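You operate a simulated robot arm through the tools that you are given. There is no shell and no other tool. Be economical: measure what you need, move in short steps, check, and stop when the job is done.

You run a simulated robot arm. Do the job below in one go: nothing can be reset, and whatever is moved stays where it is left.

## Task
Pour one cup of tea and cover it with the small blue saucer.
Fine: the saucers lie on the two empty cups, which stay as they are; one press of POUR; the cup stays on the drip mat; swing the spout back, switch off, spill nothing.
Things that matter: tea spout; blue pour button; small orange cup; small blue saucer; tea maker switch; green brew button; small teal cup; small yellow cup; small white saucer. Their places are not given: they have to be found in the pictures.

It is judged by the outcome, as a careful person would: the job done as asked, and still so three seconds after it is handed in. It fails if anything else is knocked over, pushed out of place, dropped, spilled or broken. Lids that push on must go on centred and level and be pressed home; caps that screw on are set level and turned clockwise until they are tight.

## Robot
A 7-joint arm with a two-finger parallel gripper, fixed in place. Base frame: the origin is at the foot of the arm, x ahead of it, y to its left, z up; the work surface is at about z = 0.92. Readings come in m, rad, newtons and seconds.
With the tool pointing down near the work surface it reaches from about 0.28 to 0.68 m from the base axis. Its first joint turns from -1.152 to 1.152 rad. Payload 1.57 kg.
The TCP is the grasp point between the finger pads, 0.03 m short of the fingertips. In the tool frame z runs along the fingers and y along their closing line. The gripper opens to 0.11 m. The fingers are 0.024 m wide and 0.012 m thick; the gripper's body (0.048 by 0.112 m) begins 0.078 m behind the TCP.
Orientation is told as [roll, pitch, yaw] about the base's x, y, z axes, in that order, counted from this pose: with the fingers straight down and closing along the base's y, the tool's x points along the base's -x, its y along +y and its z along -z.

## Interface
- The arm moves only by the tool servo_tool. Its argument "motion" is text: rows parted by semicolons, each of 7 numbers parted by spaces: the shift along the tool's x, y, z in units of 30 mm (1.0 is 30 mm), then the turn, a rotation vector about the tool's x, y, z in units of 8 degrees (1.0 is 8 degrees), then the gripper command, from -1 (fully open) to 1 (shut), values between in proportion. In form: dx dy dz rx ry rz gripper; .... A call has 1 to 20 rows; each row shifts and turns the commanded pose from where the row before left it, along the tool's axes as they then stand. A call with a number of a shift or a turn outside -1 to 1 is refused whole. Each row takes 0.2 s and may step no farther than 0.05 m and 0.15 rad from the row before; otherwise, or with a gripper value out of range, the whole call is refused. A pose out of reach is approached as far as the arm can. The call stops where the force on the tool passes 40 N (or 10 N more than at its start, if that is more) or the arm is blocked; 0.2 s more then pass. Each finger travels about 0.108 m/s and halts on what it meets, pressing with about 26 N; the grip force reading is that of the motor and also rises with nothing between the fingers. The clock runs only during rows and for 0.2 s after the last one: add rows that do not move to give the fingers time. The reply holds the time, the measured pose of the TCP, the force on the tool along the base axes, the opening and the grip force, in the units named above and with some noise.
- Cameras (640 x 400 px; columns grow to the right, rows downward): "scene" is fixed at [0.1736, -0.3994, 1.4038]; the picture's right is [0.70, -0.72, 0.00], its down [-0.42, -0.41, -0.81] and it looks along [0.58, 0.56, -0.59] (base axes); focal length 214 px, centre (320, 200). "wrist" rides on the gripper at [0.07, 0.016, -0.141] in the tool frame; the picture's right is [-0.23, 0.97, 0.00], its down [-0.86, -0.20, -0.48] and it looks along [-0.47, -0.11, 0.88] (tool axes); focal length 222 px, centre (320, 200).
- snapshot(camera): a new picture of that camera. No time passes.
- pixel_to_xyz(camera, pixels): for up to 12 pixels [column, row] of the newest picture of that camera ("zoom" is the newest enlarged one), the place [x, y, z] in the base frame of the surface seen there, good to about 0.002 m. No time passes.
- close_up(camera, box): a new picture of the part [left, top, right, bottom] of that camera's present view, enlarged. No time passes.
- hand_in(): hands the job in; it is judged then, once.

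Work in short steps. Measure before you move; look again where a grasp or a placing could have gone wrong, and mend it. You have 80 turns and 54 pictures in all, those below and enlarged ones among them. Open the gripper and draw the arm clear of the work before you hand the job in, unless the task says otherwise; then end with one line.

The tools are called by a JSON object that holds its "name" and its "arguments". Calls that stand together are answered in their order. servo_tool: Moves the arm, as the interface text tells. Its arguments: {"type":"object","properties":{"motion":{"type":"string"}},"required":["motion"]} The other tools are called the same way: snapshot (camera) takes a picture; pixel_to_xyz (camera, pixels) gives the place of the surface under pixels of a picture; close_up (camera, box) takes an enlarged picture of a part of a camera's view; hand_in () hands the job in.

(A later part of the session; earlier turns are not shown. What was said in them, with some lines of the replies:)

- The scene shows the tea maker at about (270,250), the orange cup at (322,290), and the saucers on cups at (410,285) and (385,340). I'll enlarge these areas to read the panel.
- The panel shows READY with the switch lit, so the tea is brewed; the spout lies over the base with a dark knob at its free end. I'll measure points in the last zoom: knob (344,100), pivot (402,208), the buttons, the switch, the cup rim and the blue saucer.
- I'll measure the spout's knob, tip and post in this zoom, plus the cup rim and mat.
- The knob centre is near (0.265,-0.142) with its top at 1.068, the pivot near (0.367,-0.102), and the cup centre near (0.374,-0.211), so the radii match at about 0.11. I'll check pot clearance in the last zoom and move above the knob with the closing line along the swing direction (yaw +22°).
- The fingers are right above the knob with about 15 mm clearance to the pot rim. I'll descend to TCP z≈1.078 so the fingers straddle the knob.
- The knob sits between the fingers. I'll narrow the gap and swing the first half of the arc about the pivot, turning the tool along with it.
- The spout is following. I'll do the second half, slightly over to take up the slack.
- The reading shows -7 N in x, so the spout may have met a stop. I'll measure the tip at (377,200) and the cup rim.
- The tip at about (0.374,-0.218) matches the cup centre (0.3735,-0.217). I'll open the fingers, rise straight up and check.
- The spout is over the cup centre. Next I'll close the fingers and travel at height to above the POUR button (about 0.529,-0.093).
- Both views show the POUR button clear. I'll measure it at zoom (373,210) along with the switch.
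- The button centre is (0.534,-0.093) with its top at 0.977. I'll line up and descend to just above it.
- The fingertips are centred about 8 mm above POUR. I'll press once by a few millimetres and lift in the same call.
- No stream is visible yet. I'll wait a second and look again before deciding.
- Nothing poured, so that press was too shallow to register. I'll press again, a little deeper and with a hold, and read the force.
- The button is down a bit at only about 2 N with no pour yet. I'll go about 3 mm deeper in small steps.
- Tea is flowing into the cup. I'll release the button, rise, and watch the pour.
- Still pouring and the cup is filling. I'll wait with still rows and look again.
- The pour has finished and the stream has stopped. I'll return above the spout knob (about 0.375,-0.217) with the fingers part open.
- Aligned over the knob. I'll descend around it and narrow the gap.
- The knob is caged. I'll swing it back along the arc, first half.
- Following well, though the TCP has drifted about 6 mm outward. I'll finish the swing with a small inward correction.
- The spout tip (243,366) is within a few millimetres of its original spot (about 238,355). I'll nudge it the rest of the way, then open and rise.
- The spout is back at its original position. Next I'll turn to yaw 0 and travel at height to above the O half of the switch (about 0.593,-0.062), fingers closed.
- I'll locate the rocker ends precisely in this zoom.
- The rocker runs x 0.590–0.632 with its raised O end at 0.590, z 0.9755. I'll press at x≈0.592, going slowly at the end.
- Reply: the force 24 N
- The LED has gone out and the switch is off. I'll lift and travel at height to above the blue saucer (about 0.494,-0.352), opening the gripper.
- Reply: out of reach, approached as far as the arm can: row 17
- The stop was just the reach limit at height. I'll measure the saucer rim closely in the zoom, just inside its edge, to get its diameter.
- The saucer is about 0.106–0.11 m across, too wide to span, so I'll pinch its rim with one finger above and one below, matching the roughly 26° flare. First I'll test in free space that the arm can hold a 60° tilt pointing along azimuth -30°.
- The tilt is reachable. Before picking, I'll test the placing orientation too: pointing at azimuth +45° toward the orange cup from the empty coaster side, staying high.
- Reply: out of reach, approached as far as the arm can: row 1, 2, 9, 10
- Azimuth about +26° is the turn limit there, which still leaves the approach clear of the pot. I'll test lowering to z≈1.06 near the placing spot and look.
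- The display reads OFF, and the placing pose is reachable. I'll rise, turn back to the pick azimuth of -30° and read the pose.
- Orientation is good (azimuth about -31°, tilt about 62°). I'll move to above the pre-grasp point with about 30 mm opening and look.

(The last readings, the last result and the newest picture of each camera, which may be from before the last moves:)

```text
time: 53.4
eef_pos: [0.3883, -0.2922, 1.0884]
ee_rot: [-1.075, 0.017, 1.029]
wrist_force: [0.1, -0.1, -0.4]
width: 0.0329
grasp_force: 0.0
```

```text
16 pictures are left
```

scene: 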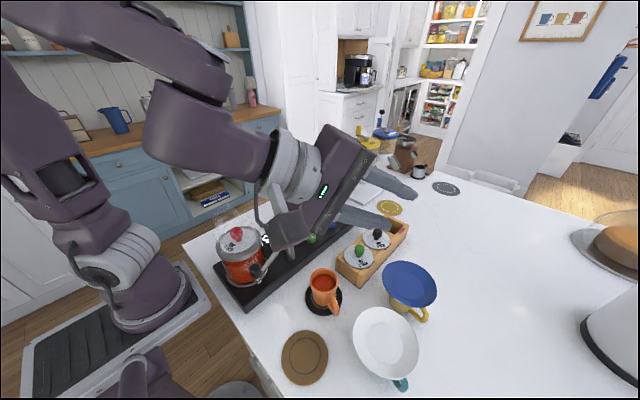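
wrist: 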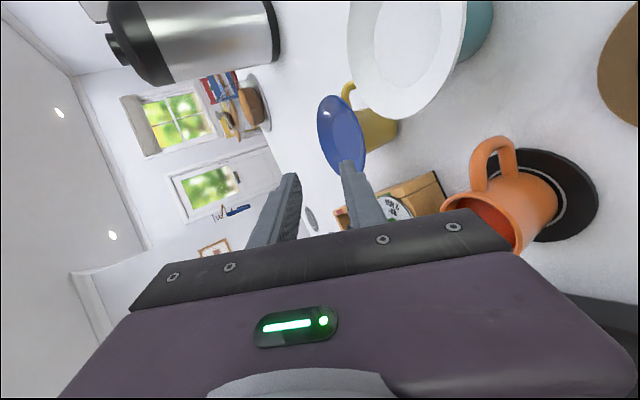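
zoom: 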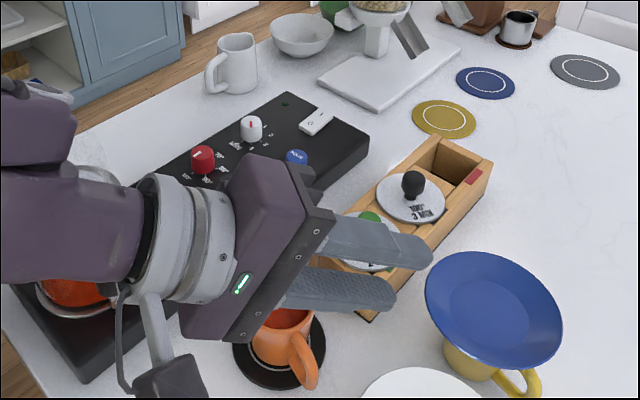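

The wrist link passes near the pot and spout. I'll measure its lowest visible edges to check clearance before lowering about 55 mm.

{"name": "pixel_to_xyz", "arguments": {"camera": "zoom", "pixels": [[20, 275], [60, 278], [100, 280], [130, 278], [155, 290], [190, 300], [30, 200], [100, 230], [8, 110], [40, 150], [270, 340], [300, 290]]}}

{"name": "pixel_to_xyz", "arguments": {"camera": "wrist", "pixels": [[340, 97], [322, 130], [365, 150], [345, 168], [385, 120], [342, 130]]}}

```text
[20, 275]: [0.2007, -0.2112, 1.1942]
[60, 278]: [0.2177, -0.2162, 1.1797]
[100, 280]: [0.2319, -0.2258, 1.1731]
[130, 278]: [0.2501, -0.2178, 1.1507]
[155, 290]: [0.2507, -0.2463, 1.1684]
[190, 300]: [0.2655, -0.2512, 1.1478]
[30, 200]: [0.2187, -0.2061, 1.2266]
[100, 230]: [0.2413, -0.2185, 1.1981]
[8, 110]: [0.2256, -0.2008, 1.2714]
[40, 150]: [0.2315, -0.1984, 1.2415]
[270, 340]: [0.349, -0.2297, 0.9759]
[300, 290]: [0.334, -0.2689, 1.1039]
```

```text
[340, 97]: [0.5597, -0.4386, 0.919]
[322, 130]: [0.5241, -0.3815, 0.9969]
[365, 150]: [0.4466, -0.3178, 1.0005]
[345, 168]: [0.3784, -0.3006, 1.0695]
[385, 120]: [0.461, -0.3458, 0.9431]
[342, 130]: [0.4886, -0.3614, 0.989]
```

Link edges are at z ≥ 1.15 now, so at the final pose they stay above about 1.07 and to the side of the spout. I'll lower to the pre-grasp and check.

{"name": "servo_tool", "arguments": {"motion": "-0.018 0.4 0.21 0 0 0 0.4; -0.018 0.4 0.21 0 0 0 0.4; -0.018 0.4 0.21 0 0 0 0.4; -0.018 0.4 0.21 0 0 0 0.4; 0 0 0 0 0 0 0.4"}}

{"name": "close_up", "arguments": {"camera": "scene", "box": [220, 180, 460, 340]}}

```text
time: 54.6
eef_pos: [0.3762, -0.2929, 1.0547]
ee_rot: [-1.075, 0.015, 1.029]
wrist_force: [0.4, 0.0, 0.7]
width: 0.0328
grasp_force: 0.0
out of reach, approached as far as the arm can: row 2, 3, 4
```

```text
2.50 times, centred on (340, 260) of scene
```

zoom: 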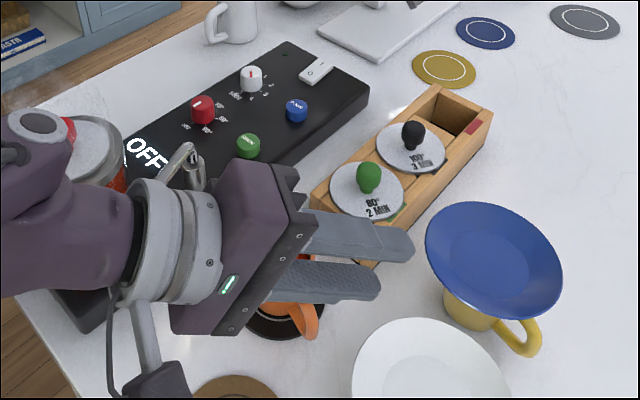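

That pose is at the arm's limit; farther out the reach should be better. I'll move forward at height to just outside the rim and lower there, reading the result.

{"name": "servo_tool", "arguments": {"motion": "-0.145 -0.445 0.565 0 0 0 0.4; -0.145 -0.445 0.565 0 0 0 0.4; 0 0.447 0.24 0 0 0 0.4; 0 0.447 0.24 0 0 0 0.4; 0 0 0 0 0 0 0.4"}}

```text
time: 55.8
eef_pos: [0.3762, -0.2911, 1.0542]
ee_rot: [-1.076, 0.013, 1.029]
wrist_force: [0.2, 0.4, -0.3]
width: 0.0332
grasp_force: 0.0
out of reach, approached as far as the arm can: row 1, 2, 3, 4
```

All rows were refused as out of reach from here. I'll back up 50 mm, go forward at height, then try descending.

{"name": "servo_tool", "arguments": {"motion": "0 -0.8 -0.43 0 0 0 0.4; 0 -0.8 -0.43 0 0 0 0.4; -0.1 -0.2 0.65 0 0 0 0.4; -0.1 -0.2 0.65 0 0 0 0.4; 0 0 0 0 0 0 0.4"}}

```text
time: 57.0
eef_pos: [0.4042, -0.3021, 1.1033]
ee_rot: [-1.072, 0.013, 1.031]
wrist_force: [0.7, -0.3, -0.9]
width: 0.033
grasp_force: 0.1
out of reach, approached as far as the arm can: row 4
```

This approach direction is blocked by the wrist's limits. The mirrored grip (tool yaw about -38°, tilted the other way, pointing at azimuth about +52° from the free front-right side) suits both pick and place, so I'll rise, untilt and start turning.

{"name": "servo_tool", "arguments": {"motion": "0 -0.9 -0.48 0 0 0 0.4; 0 -0.9 -0.48 0 0 0 0.4; 0 -0.9 -0.48 0 0 0 0.4; 0 -0.9 -0.48 0 0 0 0.4; 0 0 0 -0.96 0 0 0.4; 0 0 0 -0.96 0 0 0.4; 0 0 0 -0.96 0 0 0.4; 0 0 0 -0.96 0 0 0.4; 0 0 0 -0.96 0 0 0.4; 0 0 0 -0.96 0 0 0.4; 0 0 0 -0.96 0 0 0.4; 0 0 0 -0.96 0 0 0.4; 0 0 0 0 0 0.93 0.4; 0 0 0 0 0 0.93 0.4; 0 0 0 0 0 0.93 0.4; 0 0 0 0 0 0.93 0.4; 0 0 0 0 0 0.93 0.4; 0 0 0 0 0 0.93 0.4; 0 0 0 0 0 0.93 0.4; 0 0 0 0 0 0 0.4"}}

```text
time: 61.2
eef_pos: [0.4058, -0.3013, 1.2255]
ee_rot: [-0.015, 0.005, 0.117]
wrist_force: [0.3, 1.3, -0.1]
width: 0.0333
grasp_force: 0.1
```

Now I'll finish the yaw to -38° and tilt by -60°.

{"name": "servo_tool", "arguments": {"motion": "0 0 0 0 0 0.93 0.4; 0 0 0 0 0 0.93 0.4; 0 0 0 0 0 0.93 0.4; 0 0 0 0 0 0.93 0.4; 0 0 0 0 0 0.93 0.4; 0 0 0 0 0 0.93 0.4; 0 0 0 -0.94 0 0 0.4; 0 0 0 -0.94 0 0 0.4; 0 0 0 -0.94 0 0 0.4; 0 0 0 -0.94 0 0 0.4; 0 0 0 -0.94 0 0 0.4; 0 0 0 -0.94 0 0 0.4; 0 0 0 -0.94 0 0 0.4; 0 0 0 -0.94 0 0 0.4; 0 0 0 0 0 0 0.4"}}

{"name": "snapshot", "arguments": {"camera": "scene"}}

```text
time: 64.4
eef_pos: [0.4097, -0.294, 1.2206]
ee_rot: [1.034, -0.006, -0.661]
wrist_force: [-1.3, -0.4, -0.7]
width: 0.0329
grasp_force: 0.0
out of reach, approached as far as the arm can: row 14
```

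```text
14 pictures are left
```

scene: 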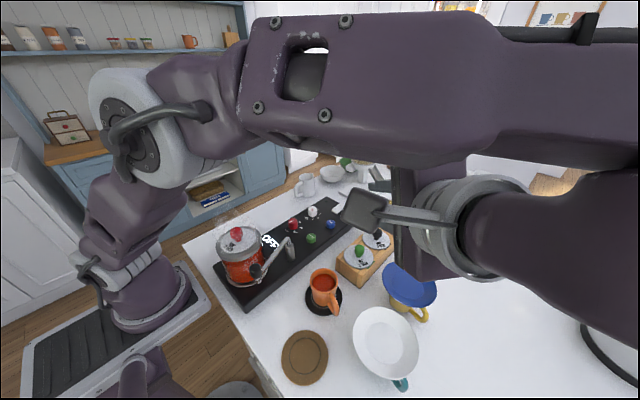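

The mirrored tilt works here. I'll lower and move right toward the blue saucer's front-right side, staying at z≈1.10.

{"name": "servo_tool", "arguments": {"motion": "-0.406 -0.634 -0.081 0 0 0 0.4; -0.406 -0.634 -0.081 0 0 0 0.4; -0.406 -0.634 -0.081 0 0 0 0.4; -0.406 -0.634 -0.081 0 0 0 0.4; -0.406 -0.634 -0.081 0 0 0 0.4; -0.406 -0.634 -0.081 0 0 0 0.4; -0.406 -0.634 -0.081 0 0 0 0.4; -0.406 -0.634 -0.081 0 0 0 0.4; 0 0 0 0 0 0 0.4"}}

```text
time: 66.4
eef_pos: [0.4429, -0.3674, 1.0759]
ee_rot: [1.032, -0.006, -0.662]
wrist_force: [1.1, 0.2, -0.3]
width: 0.0332
grasp_force: 0.0
out of reach, approached as far as the arm can: row 1, 2, 3, 4, 5, 6, 7, 8
```

The arm stopped short at (0.443,-0.367,1.076). I'll probe small base-frame steps (up, -x, -y, -y) to see which direction is limited.

{"name": "servo_tool", "arguments": {"motion": "0 0.286 -0.171 0 0 0 0.4; 0.394 -0.157 -0.263 0 0 0 0.4; -0.307 -0.202 -0.339 0 0 0 0.4; -0.307 -0.202 -0.339 0 0 0 0.4; 0 0 0 0 0 0 0.4"}}

```text
time: 67.6
eef_pos: [0.4324, -0.3636, 1.0812]
ee_rot: [1.034, -0.006, -0.662]
wrist_force: [0.4, -0.1, -0.3]
width: 0.033
grasp_force: 0.0
out of reach, approached as far as the arm can: row 1, 3, 4
```

It is a maximum-reach limit. A slightly less extended pose (azimuth about +42°, tilt 53°) should fit and clear the white saucer, so I'll change to it and move back beside the blue rim at z≈1.075.

{"name": "servo_tool", "arguments": {"motion": "0 0 0 0 -0.543 0.323 0.5; 0 0 0 0 -0.543 0.323 0.5; 0 0 0 0.78 0 0 0.5; -0.317 -0.33 -0.33 0 0 0 0.5; -0.317 -0.33 -0.33 0 0 0 0.5; -0.317 -0.33 -0.33 0 0 0 0.5; 0 0 0 0 0 0 0.5"}}

{"name": "snapshot", "arguments": {"camera": "wrist"}}

```text
time: 69.2
eef_pos: [0.4213, -0.4121, 1.0718]
ee_rot: [0.926, -0.005, -0.837]
wrist_force: [-0.3, 0.4, -0.7]
width: 0.0277
grasp_force: 0.1
```

```text
13 pictures are left
```

wrist: 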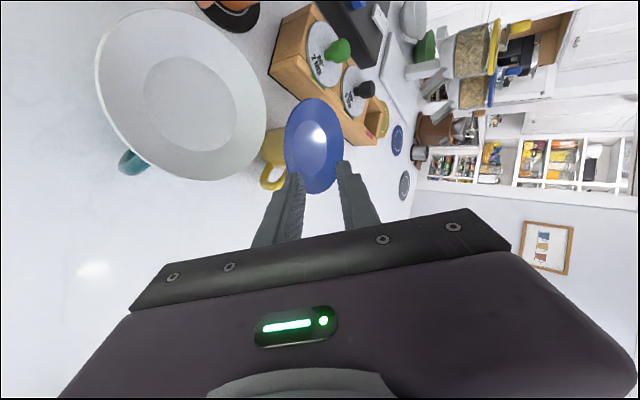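

Reached. The yellow handle shows at (270,178) near the lower finger's line; I'll measure it, the blue rim and the white rim.

{"name": "pixel_to_xyz", "arguments": {"camera": "wrist", "pixels": [[268, 188], [264, 168], [282, 172], [270, 150], [307, 188], [290, 160], [288, 120], [315, 100], [338, 120], [312, 145], [250, 150], [232, 176]]}}

{"name": "close_up", "arguments": {"camera": "wrist", "box": [220, 80, 400, 240]}}

```text
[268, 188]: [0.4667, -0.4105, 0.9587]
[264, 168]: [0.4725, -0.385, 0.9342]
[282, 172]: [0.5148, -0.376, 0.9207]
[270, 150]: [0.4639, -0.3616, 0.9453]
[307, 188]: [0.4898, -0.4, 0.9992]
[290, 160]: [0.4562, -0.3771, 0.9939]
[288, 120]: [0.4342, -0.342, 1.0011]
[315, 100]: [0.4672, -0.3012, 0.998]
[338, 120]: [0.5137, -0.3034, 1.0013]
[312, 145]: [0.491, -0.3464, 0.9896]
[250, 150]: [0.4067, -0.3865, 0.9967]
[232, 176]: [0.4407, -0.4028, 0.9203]
```

```text
2.50 times, centred on (310, 160) of wrist
```

zoom: 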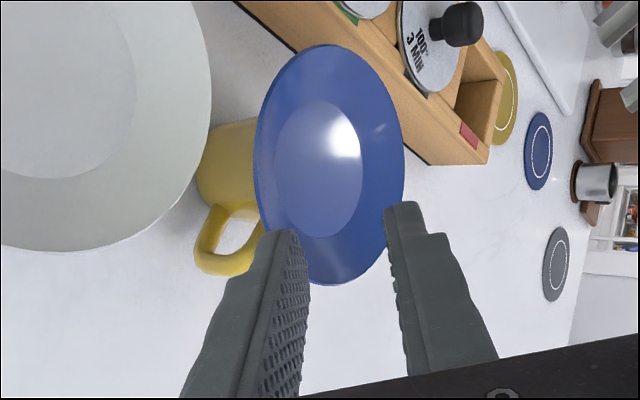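

Everything is consistent: the saucer centre is (0.488,-0.350) and the handle clears the lower finger. I'll descend to the pre-grasp and check the pose.

{"name": "servo_tool", "arguments": {"motion": "0 -0.545 0.41 0 0 0 0.56; 0 -0.545 0.41 0 0 0 0.56; 0 0 0 0 0 0 0.56"}}

{"name": "close_up", "arguments": {"camera": "wrist", "box": [220, 80, 400, 240]}}

```text
time: 70.0
eef_pos: [0.4221, -0.4125, 1.0317]
ee_rot: [0.929, -0.004, -0.836]
wrist_force: [-0.4, 0.3, 0.3]
width: 0.0243
grasp_force: 0.1
```

```text
2.50 times, centred on (310, 160) of wrist
```

zoom: 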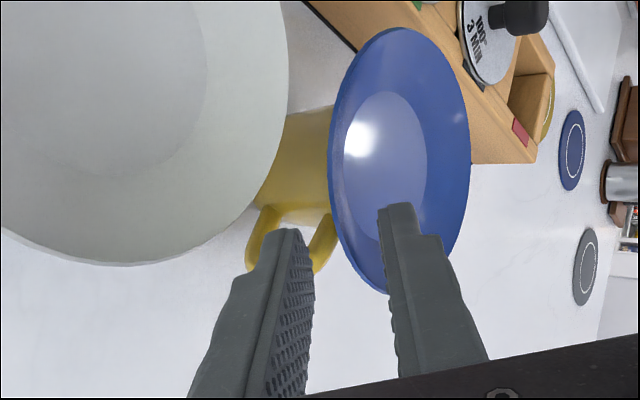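

The rim is lined up between the fingers. I'll check the handle height near the finger's path at zoom (325,230) and (265,215).

{"name": "pixel_to_xyz", "arguments": {"camera": "zoom", "pixels": [[325, 228], [318, 262], [265, 218], [252, 255], [300, 205], [330, 180], [345, 240], [360, 270], [375, 282], [395, 95], [290, 230], [385, 210]]}}

```text
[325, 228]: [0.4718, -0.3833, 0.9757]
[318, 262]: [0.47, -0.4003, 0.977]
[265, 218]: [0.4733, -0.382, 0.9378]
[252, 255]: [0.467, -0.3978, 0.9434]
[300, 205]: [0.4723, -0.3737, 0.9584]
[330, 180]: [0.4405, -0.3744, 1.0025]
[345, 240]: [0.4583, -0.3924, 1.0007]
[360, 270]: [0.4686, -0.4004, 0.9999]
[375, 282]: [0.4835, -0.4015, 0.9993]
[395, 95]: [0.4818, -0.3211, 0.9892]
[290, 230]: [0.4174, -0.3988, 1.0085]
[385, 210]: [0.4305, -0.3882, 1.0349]
```

The handle top is at z 0.977 and about 5 mm to the side of the finger path. I'll shift 3 mm away from it and advance 35 mm along the fingers.

{"name": "servo_tool", "arguments": {"motion": "0.1 -0.01 0.2 0 0 0 0.56; 0 -0.01 0.32 0 0 0 0.56; 0 -0.01 0.32 0 0 0 0.56; 0 -0.01 0.32 0 0 0 0.56; 0 0 0 0 0 0 0.56"}}

{"name": "close_up", "arguments": {"camera": "wrist", "box": [220, 80, 400, 240]}}

```text
time: 71.2
eef_pos: [0.4411, -0.3937, 1.0099]
ee_rot: [0.927, -0.006, -0.835]
wrist_force: [0.3, -0.2, -0.3]
width: 0.0238
grasp_force: 0.1
```

```text
2.50 times, centred on (310, 160) of wrist
```

zoom: 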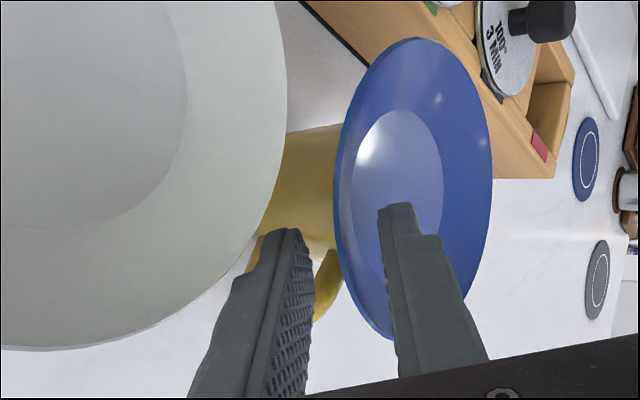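

No contact forces, and the rim is between the pads. I'll bias 2 mm upward so the lower finger touches first, and close in stages while reading the force.

{"name": "servo_tool", "arguments": {"motion": "0 0.08 0 0 0 0 0.65; 0 0 0 0 0 0 0.75; 0 0 0 0 0 0 0.82; 0 0 0 0 0 0 0.82"}}

{"name": "close_up", "arguments": {"camera": "wrist", "box": [220, 80, 400, 240]}}

```text
time: 72.2
eef_pos: [0.4413, -0.392, 1.0119]
ee_rot: [0.928, -0.006, -0.837]
wrist_force: [-0.2, 0.5, 0.3]
width: 0.01
grasp_force: 0.1
```

```text
2.50 times, centred on (310, 160) of wrist
```

zoom: 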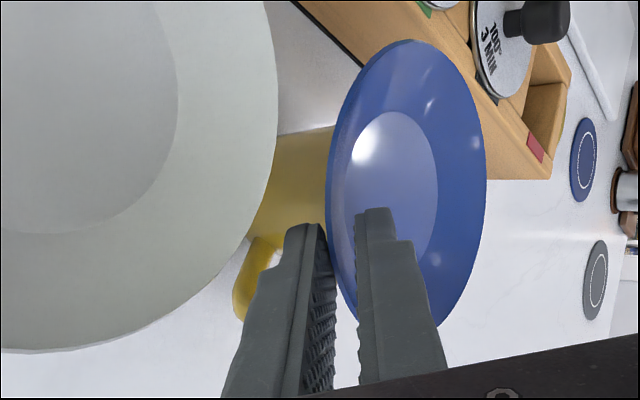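

Still no contact at a 10 mm gap, with the rim between the pads. I'll close the rest of the way and read.

{"name": "servo_tool", "arguments": {"motion": "0 0 0 0 0 0 0.9; 0 0 0 0 0 0 0.96; 0 0 0 0 0 0 1; 0 0 0 0 0 0 1"}}

{"name": "close_up", "arguments": {"camera": "wrist", "box": [220, 80, 400, 240]}}

```text
time: 73.2
eef_pos: [0.4411, -0.3918, 1.0116]
ee_rot: [0.93, -0.003, -0.837]
wrist_force: [0.4, -1.2, 1.6]
width: 0.0039
grasp_force: 25.1
```

```text
2.50 times, centred on (310, 160) of wrist
```

zoom: 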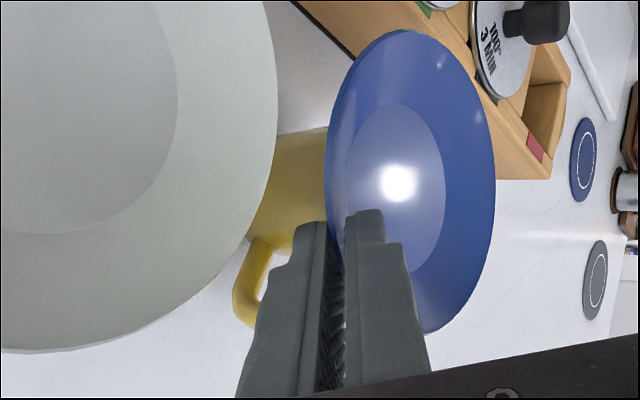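

The plate is gripped at 3.9 mm and 25 N. I'll lift straight up, gently at first, and check.

{"name": "servo_tool", "arguments": {"motion": "0 0.15 -0.113 0 0 0 1; 0 0.3 -0.226 0 0 0 1; 0 0.5 -0.377 0 0 0 1; 0 0.5 -0.377 0 0 0 1; 0 0.5 -0.377 0 0 0 1; 0 0 0 0 0 0 1"}}

{"name": "snapshot", "arguments": {"camera": "wrist"}}

{"name": "snapshot", "arguments": {"camera": "scene"}}

```text
time: 74.6
eef_pos: [0.4404, -0.3918, 1.0861]
ee_rot: [0.926, -0.005, -0.838]
wrist_force: [-0.8, 0.0, -1.3]
width: 0.0042
grasp_force: 24.7
```

```text
7 pictures are left
```

wrist: 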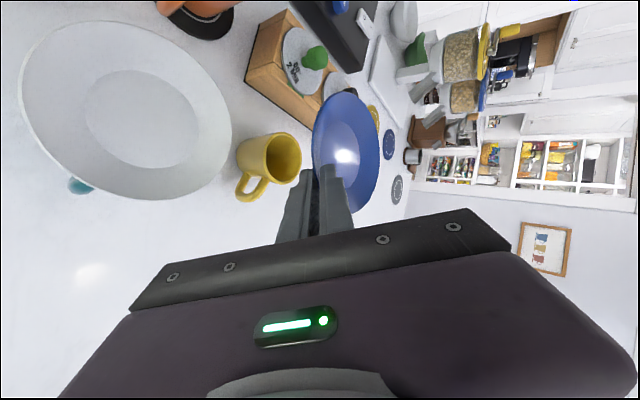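

```text
6 pictures are left
```

scene: 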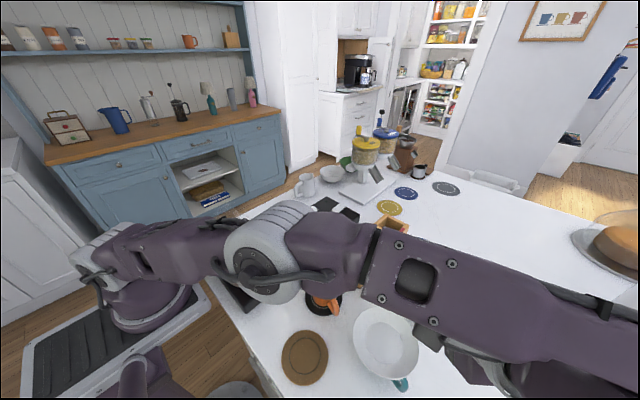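

The saucer is held and the yellow cup stayed put. I'll measure rim points on the held saucer to get its tilt and centre relative to the tool.

{"name": "pixel_to_xyz", "arguments": {"camera": "wrist", "pixels": [[340, 95], [316, 125], [315, 155], [362, 110], [375, 140], [376, 175], [360, 206], [345, 150], [335, 115], [358, 160], [345, 130], [204, 6]]}}

```text
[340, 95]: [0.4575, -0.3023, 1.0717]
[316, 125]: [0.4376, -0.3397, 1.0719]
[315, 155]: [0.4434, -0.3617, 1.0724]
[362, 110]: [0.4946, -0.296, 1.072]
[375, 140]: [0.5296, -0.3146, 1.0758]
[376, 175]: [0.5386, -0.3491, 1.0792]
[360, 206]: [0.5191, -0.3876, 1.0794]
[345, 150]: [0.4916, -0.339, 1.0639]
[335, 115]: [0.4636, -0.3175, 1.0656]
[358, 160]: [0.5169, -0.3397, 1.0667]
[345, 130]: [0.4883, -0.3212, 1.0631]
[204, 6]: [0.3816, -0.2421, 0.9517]
```

The held saucer is tilted about 4.6° (mostly sideways) with its centre at (0.488,-0.344). I'll level it with the wrist, turn -15° for handle clearance, and carry it to above the orange cup at z≈1.09; I'll also measure the yellow rim height for reference.

{"name": "pixel_to_xyz", "arguments": {"camera": "wrist", "pixels": [[269, 150], [299, 160], [285, 134], [285, 182], [268, 165]]}}

{"name": "servo_tool", "arguments": {"motion": "0 0 0 0.168 0.329 0.437 1; 0 0 0 -0.072 -0.736 0.582 1; 0 0 0 -0.072 -0.736 0.582 1; 0.61 -0.123 -0.101 0 0 0 1; 0.61 -0.123 -0.101 0 0 0 1; 0.61 -0.123 -0.101 0 0 0 1; 0.61 -0.123 -0.101 0 0 0 1; 0.61 -0.123 -0.101 0 0 0 1; 0.61 -0.123 -0.101 0 0 0 1; 0.61 -0.123 -0.101 0 0 0 1; 0.61 -0.123 -0.101 0 0 0 1; 0.61 -0.123 -0.101 0 0 0 1; 0.61 -0.123 -0.101 0 0 0 1; 0 0 0 0 0 0 1"}}

{"name": "snapshot", "arguments": {"camera": "wrist"}}

```text
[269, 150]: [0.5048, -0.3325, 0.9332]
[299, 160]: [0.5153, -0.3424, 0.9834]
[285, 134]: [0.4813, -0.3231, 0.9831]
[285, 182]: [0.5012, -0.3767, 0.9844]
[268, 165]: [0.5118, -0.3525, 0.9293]
```

```text
time: 77.6
eef_pos: [0.3144, -0.2494, 1.0849]
ee_rot: [0.905, 0.071, -1.1]
wrist_force: [-0.4, 0.1, -0.6]
width: 0.0041
grasp_force: 25.4
```

```text
5 pictures are left
```

wrist: 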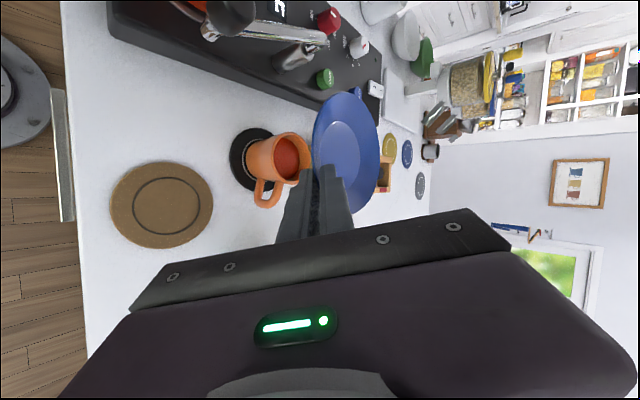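

The yellow rim was at 0.9835 with the saucer rim at 1.0013, so on the orange cup (rim 0.990) the saucer rim should seat at about 1.008. I'll measure the saucer and cup now.

{"name": "pixel_to_xyz", "arguments": {"camera": "wrist", "pixels": [[340, 95], [316, 125], [315, 155], [362, 110], [375, 140], [376, 175], [360, 208], [345, 92], [275, 145], [290, 134], [300, 142], [285, 182]]}}

{"name": "close_up", "arguments": {"camera": "wrist", "box": [220, 80, 400, 220]}}

```text
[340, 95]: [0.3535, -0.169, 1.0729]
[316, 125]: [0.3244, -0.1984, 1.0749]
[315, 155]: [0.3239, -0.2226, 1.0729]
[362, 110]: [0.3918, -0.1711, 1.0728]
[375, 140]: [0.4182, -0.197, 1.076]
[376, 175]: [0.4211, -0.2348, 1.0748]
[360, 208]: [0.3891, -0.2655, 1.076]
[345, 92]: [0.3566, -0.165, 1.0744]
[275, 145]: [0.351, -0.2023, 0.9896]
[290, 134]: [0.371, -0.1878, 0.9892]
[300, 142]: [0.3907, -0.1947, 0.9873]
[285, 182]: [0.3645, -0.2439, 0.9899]
```

```text
2.86 times, centred on (310, 150) of wrist
```

zoom: 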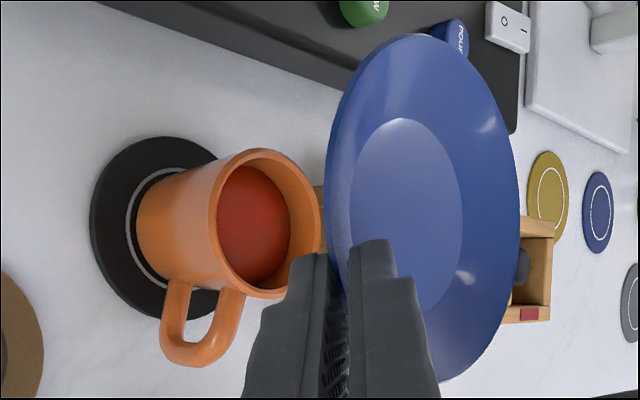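

The saucer is level within about 1°, centred near (0.3725,-0.217). I'll measure the cup rim precisely in this zoom.

{"name": "pixel_to_xyz", "arguments": {"camera": "zoom", "pixels": [[212, 215], [214, 240], [225, 172], [255, 152], [285, 158], [305, 180], [317, 215], [318, 235], [262, 293], [235, 280], [285, 290], [220, 260]]}}

```text
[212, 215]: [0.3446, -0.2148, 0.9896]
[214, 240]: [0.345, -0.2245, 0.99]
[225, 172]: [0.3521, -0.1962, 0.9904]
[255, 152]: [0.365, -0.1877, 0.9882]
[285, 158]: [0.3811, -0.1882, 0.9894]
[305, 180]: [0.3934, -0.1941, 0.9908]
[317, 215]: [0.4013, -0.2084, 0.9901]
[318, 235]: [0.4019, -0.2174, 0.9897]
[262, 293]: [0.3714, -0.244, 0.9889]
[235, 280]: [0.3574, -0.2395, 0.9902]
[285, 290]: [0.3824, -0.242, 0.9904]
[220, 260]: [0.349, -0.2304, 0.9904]
```

The cup centre is (0.373,-0.2157), so alignment is within about 1 mm. I'll lower 60 mm, then finish in small steps watching the force.

{"name": "servo_tool", "arguments": {"motion": "-0.02 -0.393 0.33 0 0 0 1; -0.038 -0.393 0.31 0 0 0 1; -0.038 -0.393 0.31 0 0 0 1; -0.038 -0.393 0.31 0 0 0 1; -0.004 -0.039 0.031 0 0 0 1; -0.004 -0.039 0.031 0 0 0 1; 0 0 0 0 0 0 1"}}

{"name": "close_up", "arguments": {"camera": "wrist", "box": [220, 80, 400, 220]}}

```text
time: 79.2
eef_pos: [0.3146, -0.2497, 1.0228]
ee_rot: [0.904, 0.071, -1.1]
wrist_force: [-0.8, -0.4, -1.1]
width: 0.0042
grasp_force: 24.8
```

```text
2.86 times, centred on (310, 150) of wrist
```

zoom: 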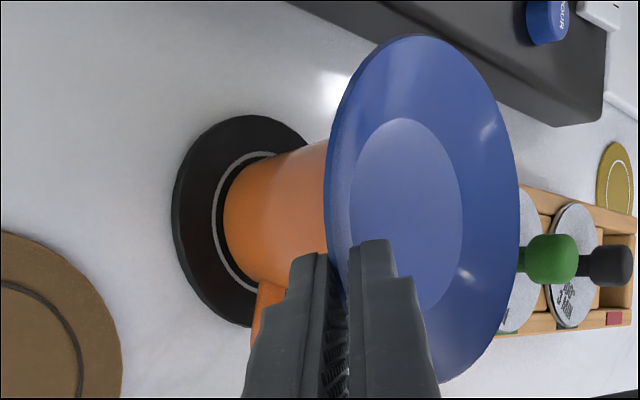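

No contact yet. I'll measure the rim plane in this zoom.

{"name": "pixel_to_xyz", "arguments": {"camera": "zoom", "pixels": [[340, 120], [329, 190], [380, 55], [425, 42], [480, 80], [512, 160], [515, 240], [495, 310], [460, 365], [400, 180], [430, 250]]}}

{"name": "servo_tool", "arguments": {"motion": "-0.004 -0.039 0.031 0 0 0 1; -0.004 -0.039 0.031 0 0 0 1; 0 0 0 0 0 0 1"}}

```text
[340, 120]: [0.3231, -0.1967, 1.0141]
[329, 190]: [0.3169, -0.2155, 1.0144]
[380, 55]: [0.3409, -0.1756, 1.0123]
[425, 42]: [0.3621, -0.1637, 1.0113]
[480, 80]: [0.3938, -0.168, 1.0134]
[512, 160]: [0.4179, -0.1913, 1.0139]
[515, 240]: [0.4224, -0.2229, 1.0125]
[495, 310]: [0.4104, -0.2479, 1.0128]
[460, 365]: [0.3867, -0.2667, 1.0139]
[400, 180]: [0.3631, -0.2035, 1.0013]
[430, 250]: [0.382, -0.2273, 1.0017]
```

```text
time: 80.0
eef_pos: [0.3156, -0.2492, 1.0205]
ee_rot: [0.904, 0.072, -1.1]
wrist_force: [0.5, 0.0, -1.1]
width: 0.0039
grasp_force: 24.8
```

The saucer is level within measurement error and about 2 mm off in x. I'll correct that and keep lowering in about 1 mm steps.

{"name": "servo_tool", "arguments": {"motion": "-0.02 0.03 0.034 0 0 0 1; -0.003 -0.031 0.025 0 0 0 1; -0.003 -0.031 0.025 0 0 0 1; 0 0 0 0 0 0 1"}}

```text
time: 81.0
eef_pos: [0.3166, -0.2492, 1.0205]
ee_rot: [0.905, 0.072, -1.1]
wrist_force: [0.1, 0.2, -1.9]
width: 0.0041
grasp_force: 25.2
```

{"name": "servo_tool", "arguments": {"motion": "-0.003 -0.031 0.025 0 0 0 1; 0 0 0 0 0 0 1; 0 0 0 0 0 0 1"}}

```text
time: 81.8
eef_pos: [0.3176, -0.2498, 1.0177]
ee_rot: [0.904, 0.071, -1.099]
wrist_force: [-0.6, 0.0, -1.1]
width: 0.004
grasp_force: 25.4
```

The rim is now at about 1.008 with no contact force yet; two more 1 mm steps.

{"name": "servo_tool", "arguments": {"motion": "-0.003 -0.031 0.025 0 0 0 1; 0 0 0 0 0 0 1; -0.003 -0.031 0.025 0 0 0 1; 0 0 0 0 0 0 1"}}

```text
time: 82.8
eef_pos: [0.3169, -0.248, 1.0154]
ee_rot: [0.906, 0.07, -1.1]
wrist_force: [-3.0, -0.1, 10.3]
width: 0.0042
grasp_force: 24.8
```

Contact at about 10 N. I'll ease up 1 mm, then open gently to about 20 mm and check before withdrawing.

{"name": "servo_tool", "arguments": {"motion": "0.003 0.026 -0.021 0 0 0 1; 0 0 0 0 0 0 1; 0 0 0 0 0 0 0.93; 0 0 0 0 0 0 0.85; 0 0 0 0 0 0 0.75; 0 0 0 0 0 0 0.65; 0 0 0 0 0 0 0.65"}}

{"name": "snapshot", "arguments": {"camera": "wrist"}}

```text
time: 84.4
eef_pos: [0.3173, -0.2485, 1.0156]
ee_rot: [0.907, 0.071, -1.098]
wrist_force: [-0.5, 0.3, -0.2]
width: 0.0194
grasp_force: 0.1
```

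```text
2 pictures are left
```

wrist: 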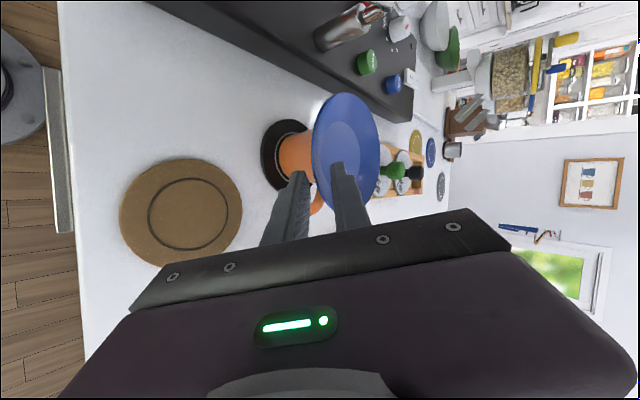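

Released. I'll check the rim points for level and centre.

{"name": "pixel_to_xyz", "arguments": {"camera": "wrist", "pixels": [[318, 125], [315, 155], [342, 96], [362, 108], [374, 135], [376, 165], [368, 190], [340, 140], [325, 185], [282, 150]]}}

```text
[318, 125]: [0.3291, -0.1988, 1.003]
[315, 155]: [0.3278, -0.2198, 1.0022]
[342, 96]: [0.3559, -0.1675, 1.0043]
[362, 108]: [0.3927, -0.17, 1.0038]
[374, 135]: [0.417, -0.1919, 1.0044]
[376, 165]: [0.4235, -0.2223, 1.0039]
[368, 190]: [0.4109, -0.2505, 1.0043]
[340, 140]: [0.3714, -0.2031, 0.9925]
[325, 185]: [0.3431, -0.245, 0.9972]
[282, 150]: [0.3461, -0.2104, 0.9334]
```

The saucer is level (1.002–1.004) and centred near (0.374,-0.217). I'll withdraw along the rim's slope, then back and up.

{"name": "servo_tool", "arguments": {"motion": "0 -0.045 -0.22 0 0 0 0.62; 0 -0.045 -0.22 0 0 0 0.62; 0 -0.045 -0.22 0 0 0 0.62; 0 -0.045 -0.22 0 0 0 0.62; 0 -0.045 -0.22 0 0 0 0.62; 0 0 -0.5 0 0 0 0.62; 0 0 -0.5 0 0 0 0.62; 0.05 0.5 -0.4 0 0 0 0.3; 0.08 0.785 -0.62 0 0 0 0; 0.08 0.785 -0.62 0 0 0 -0.5; 0.08 0.785 -0.62 0 0 0 -1; 0.08 0.785 -0.62 0 0 0 -1; 0 0 0 0 0 0 -1"}}

{"name": "snapshot", "arguments": {"camera": "wrist"}}

```text
time: 87.2
eef_pos: [0.2694, -0.2736, 1.1901]
ee_rot: [0.906, 0.073, -1.101]
wrist_force: [0.0, 0.1, 0.7]
width: 0.11
grasp_force: 0.0
```

```text
1 pictures are left
```

wrist: 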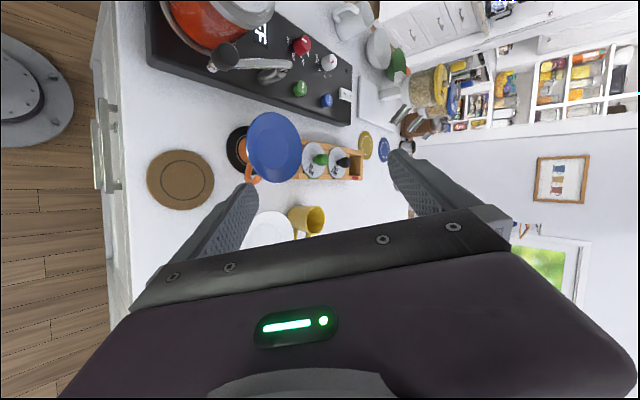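

The saucer sits on the cup at (274,145). I'll do one last check of its level and of the spout and yellow cup positions.

{"name": "pixel_to_xyz", "arguments": {"camera": "wrist", "pixels": [[250, 145], [298, 145], [272, 115], [280, 176], [274, 145], [305, 208], [322, 218], [226, 57]]}}

```text
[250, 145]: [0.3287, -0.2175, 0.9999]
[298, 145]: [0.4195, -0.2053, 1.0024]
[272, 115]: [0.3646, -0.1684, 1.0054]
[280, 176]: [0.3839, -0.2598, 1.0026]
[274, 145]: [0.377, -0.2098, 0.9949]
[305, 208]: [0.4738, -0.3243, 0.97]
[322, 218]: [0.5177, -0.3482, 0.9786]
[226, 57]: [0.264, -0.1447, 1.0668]
```

The saucer is level and centred, the spout knob is back at (0.264,-0.145), the display read OFF, and the arm is clear. I'll hand in.

{"name": "hand_in", "arguments": {}}

```text
The job is handed in.
```

I poured one cup of tea into the orange cup on its drip mat and set the blue saucer on it, level and centred. The spout is back in place and the tea maker is off. The first touch on POUR was too light to start it, so I pressed again and it poured once. I saw no spills.
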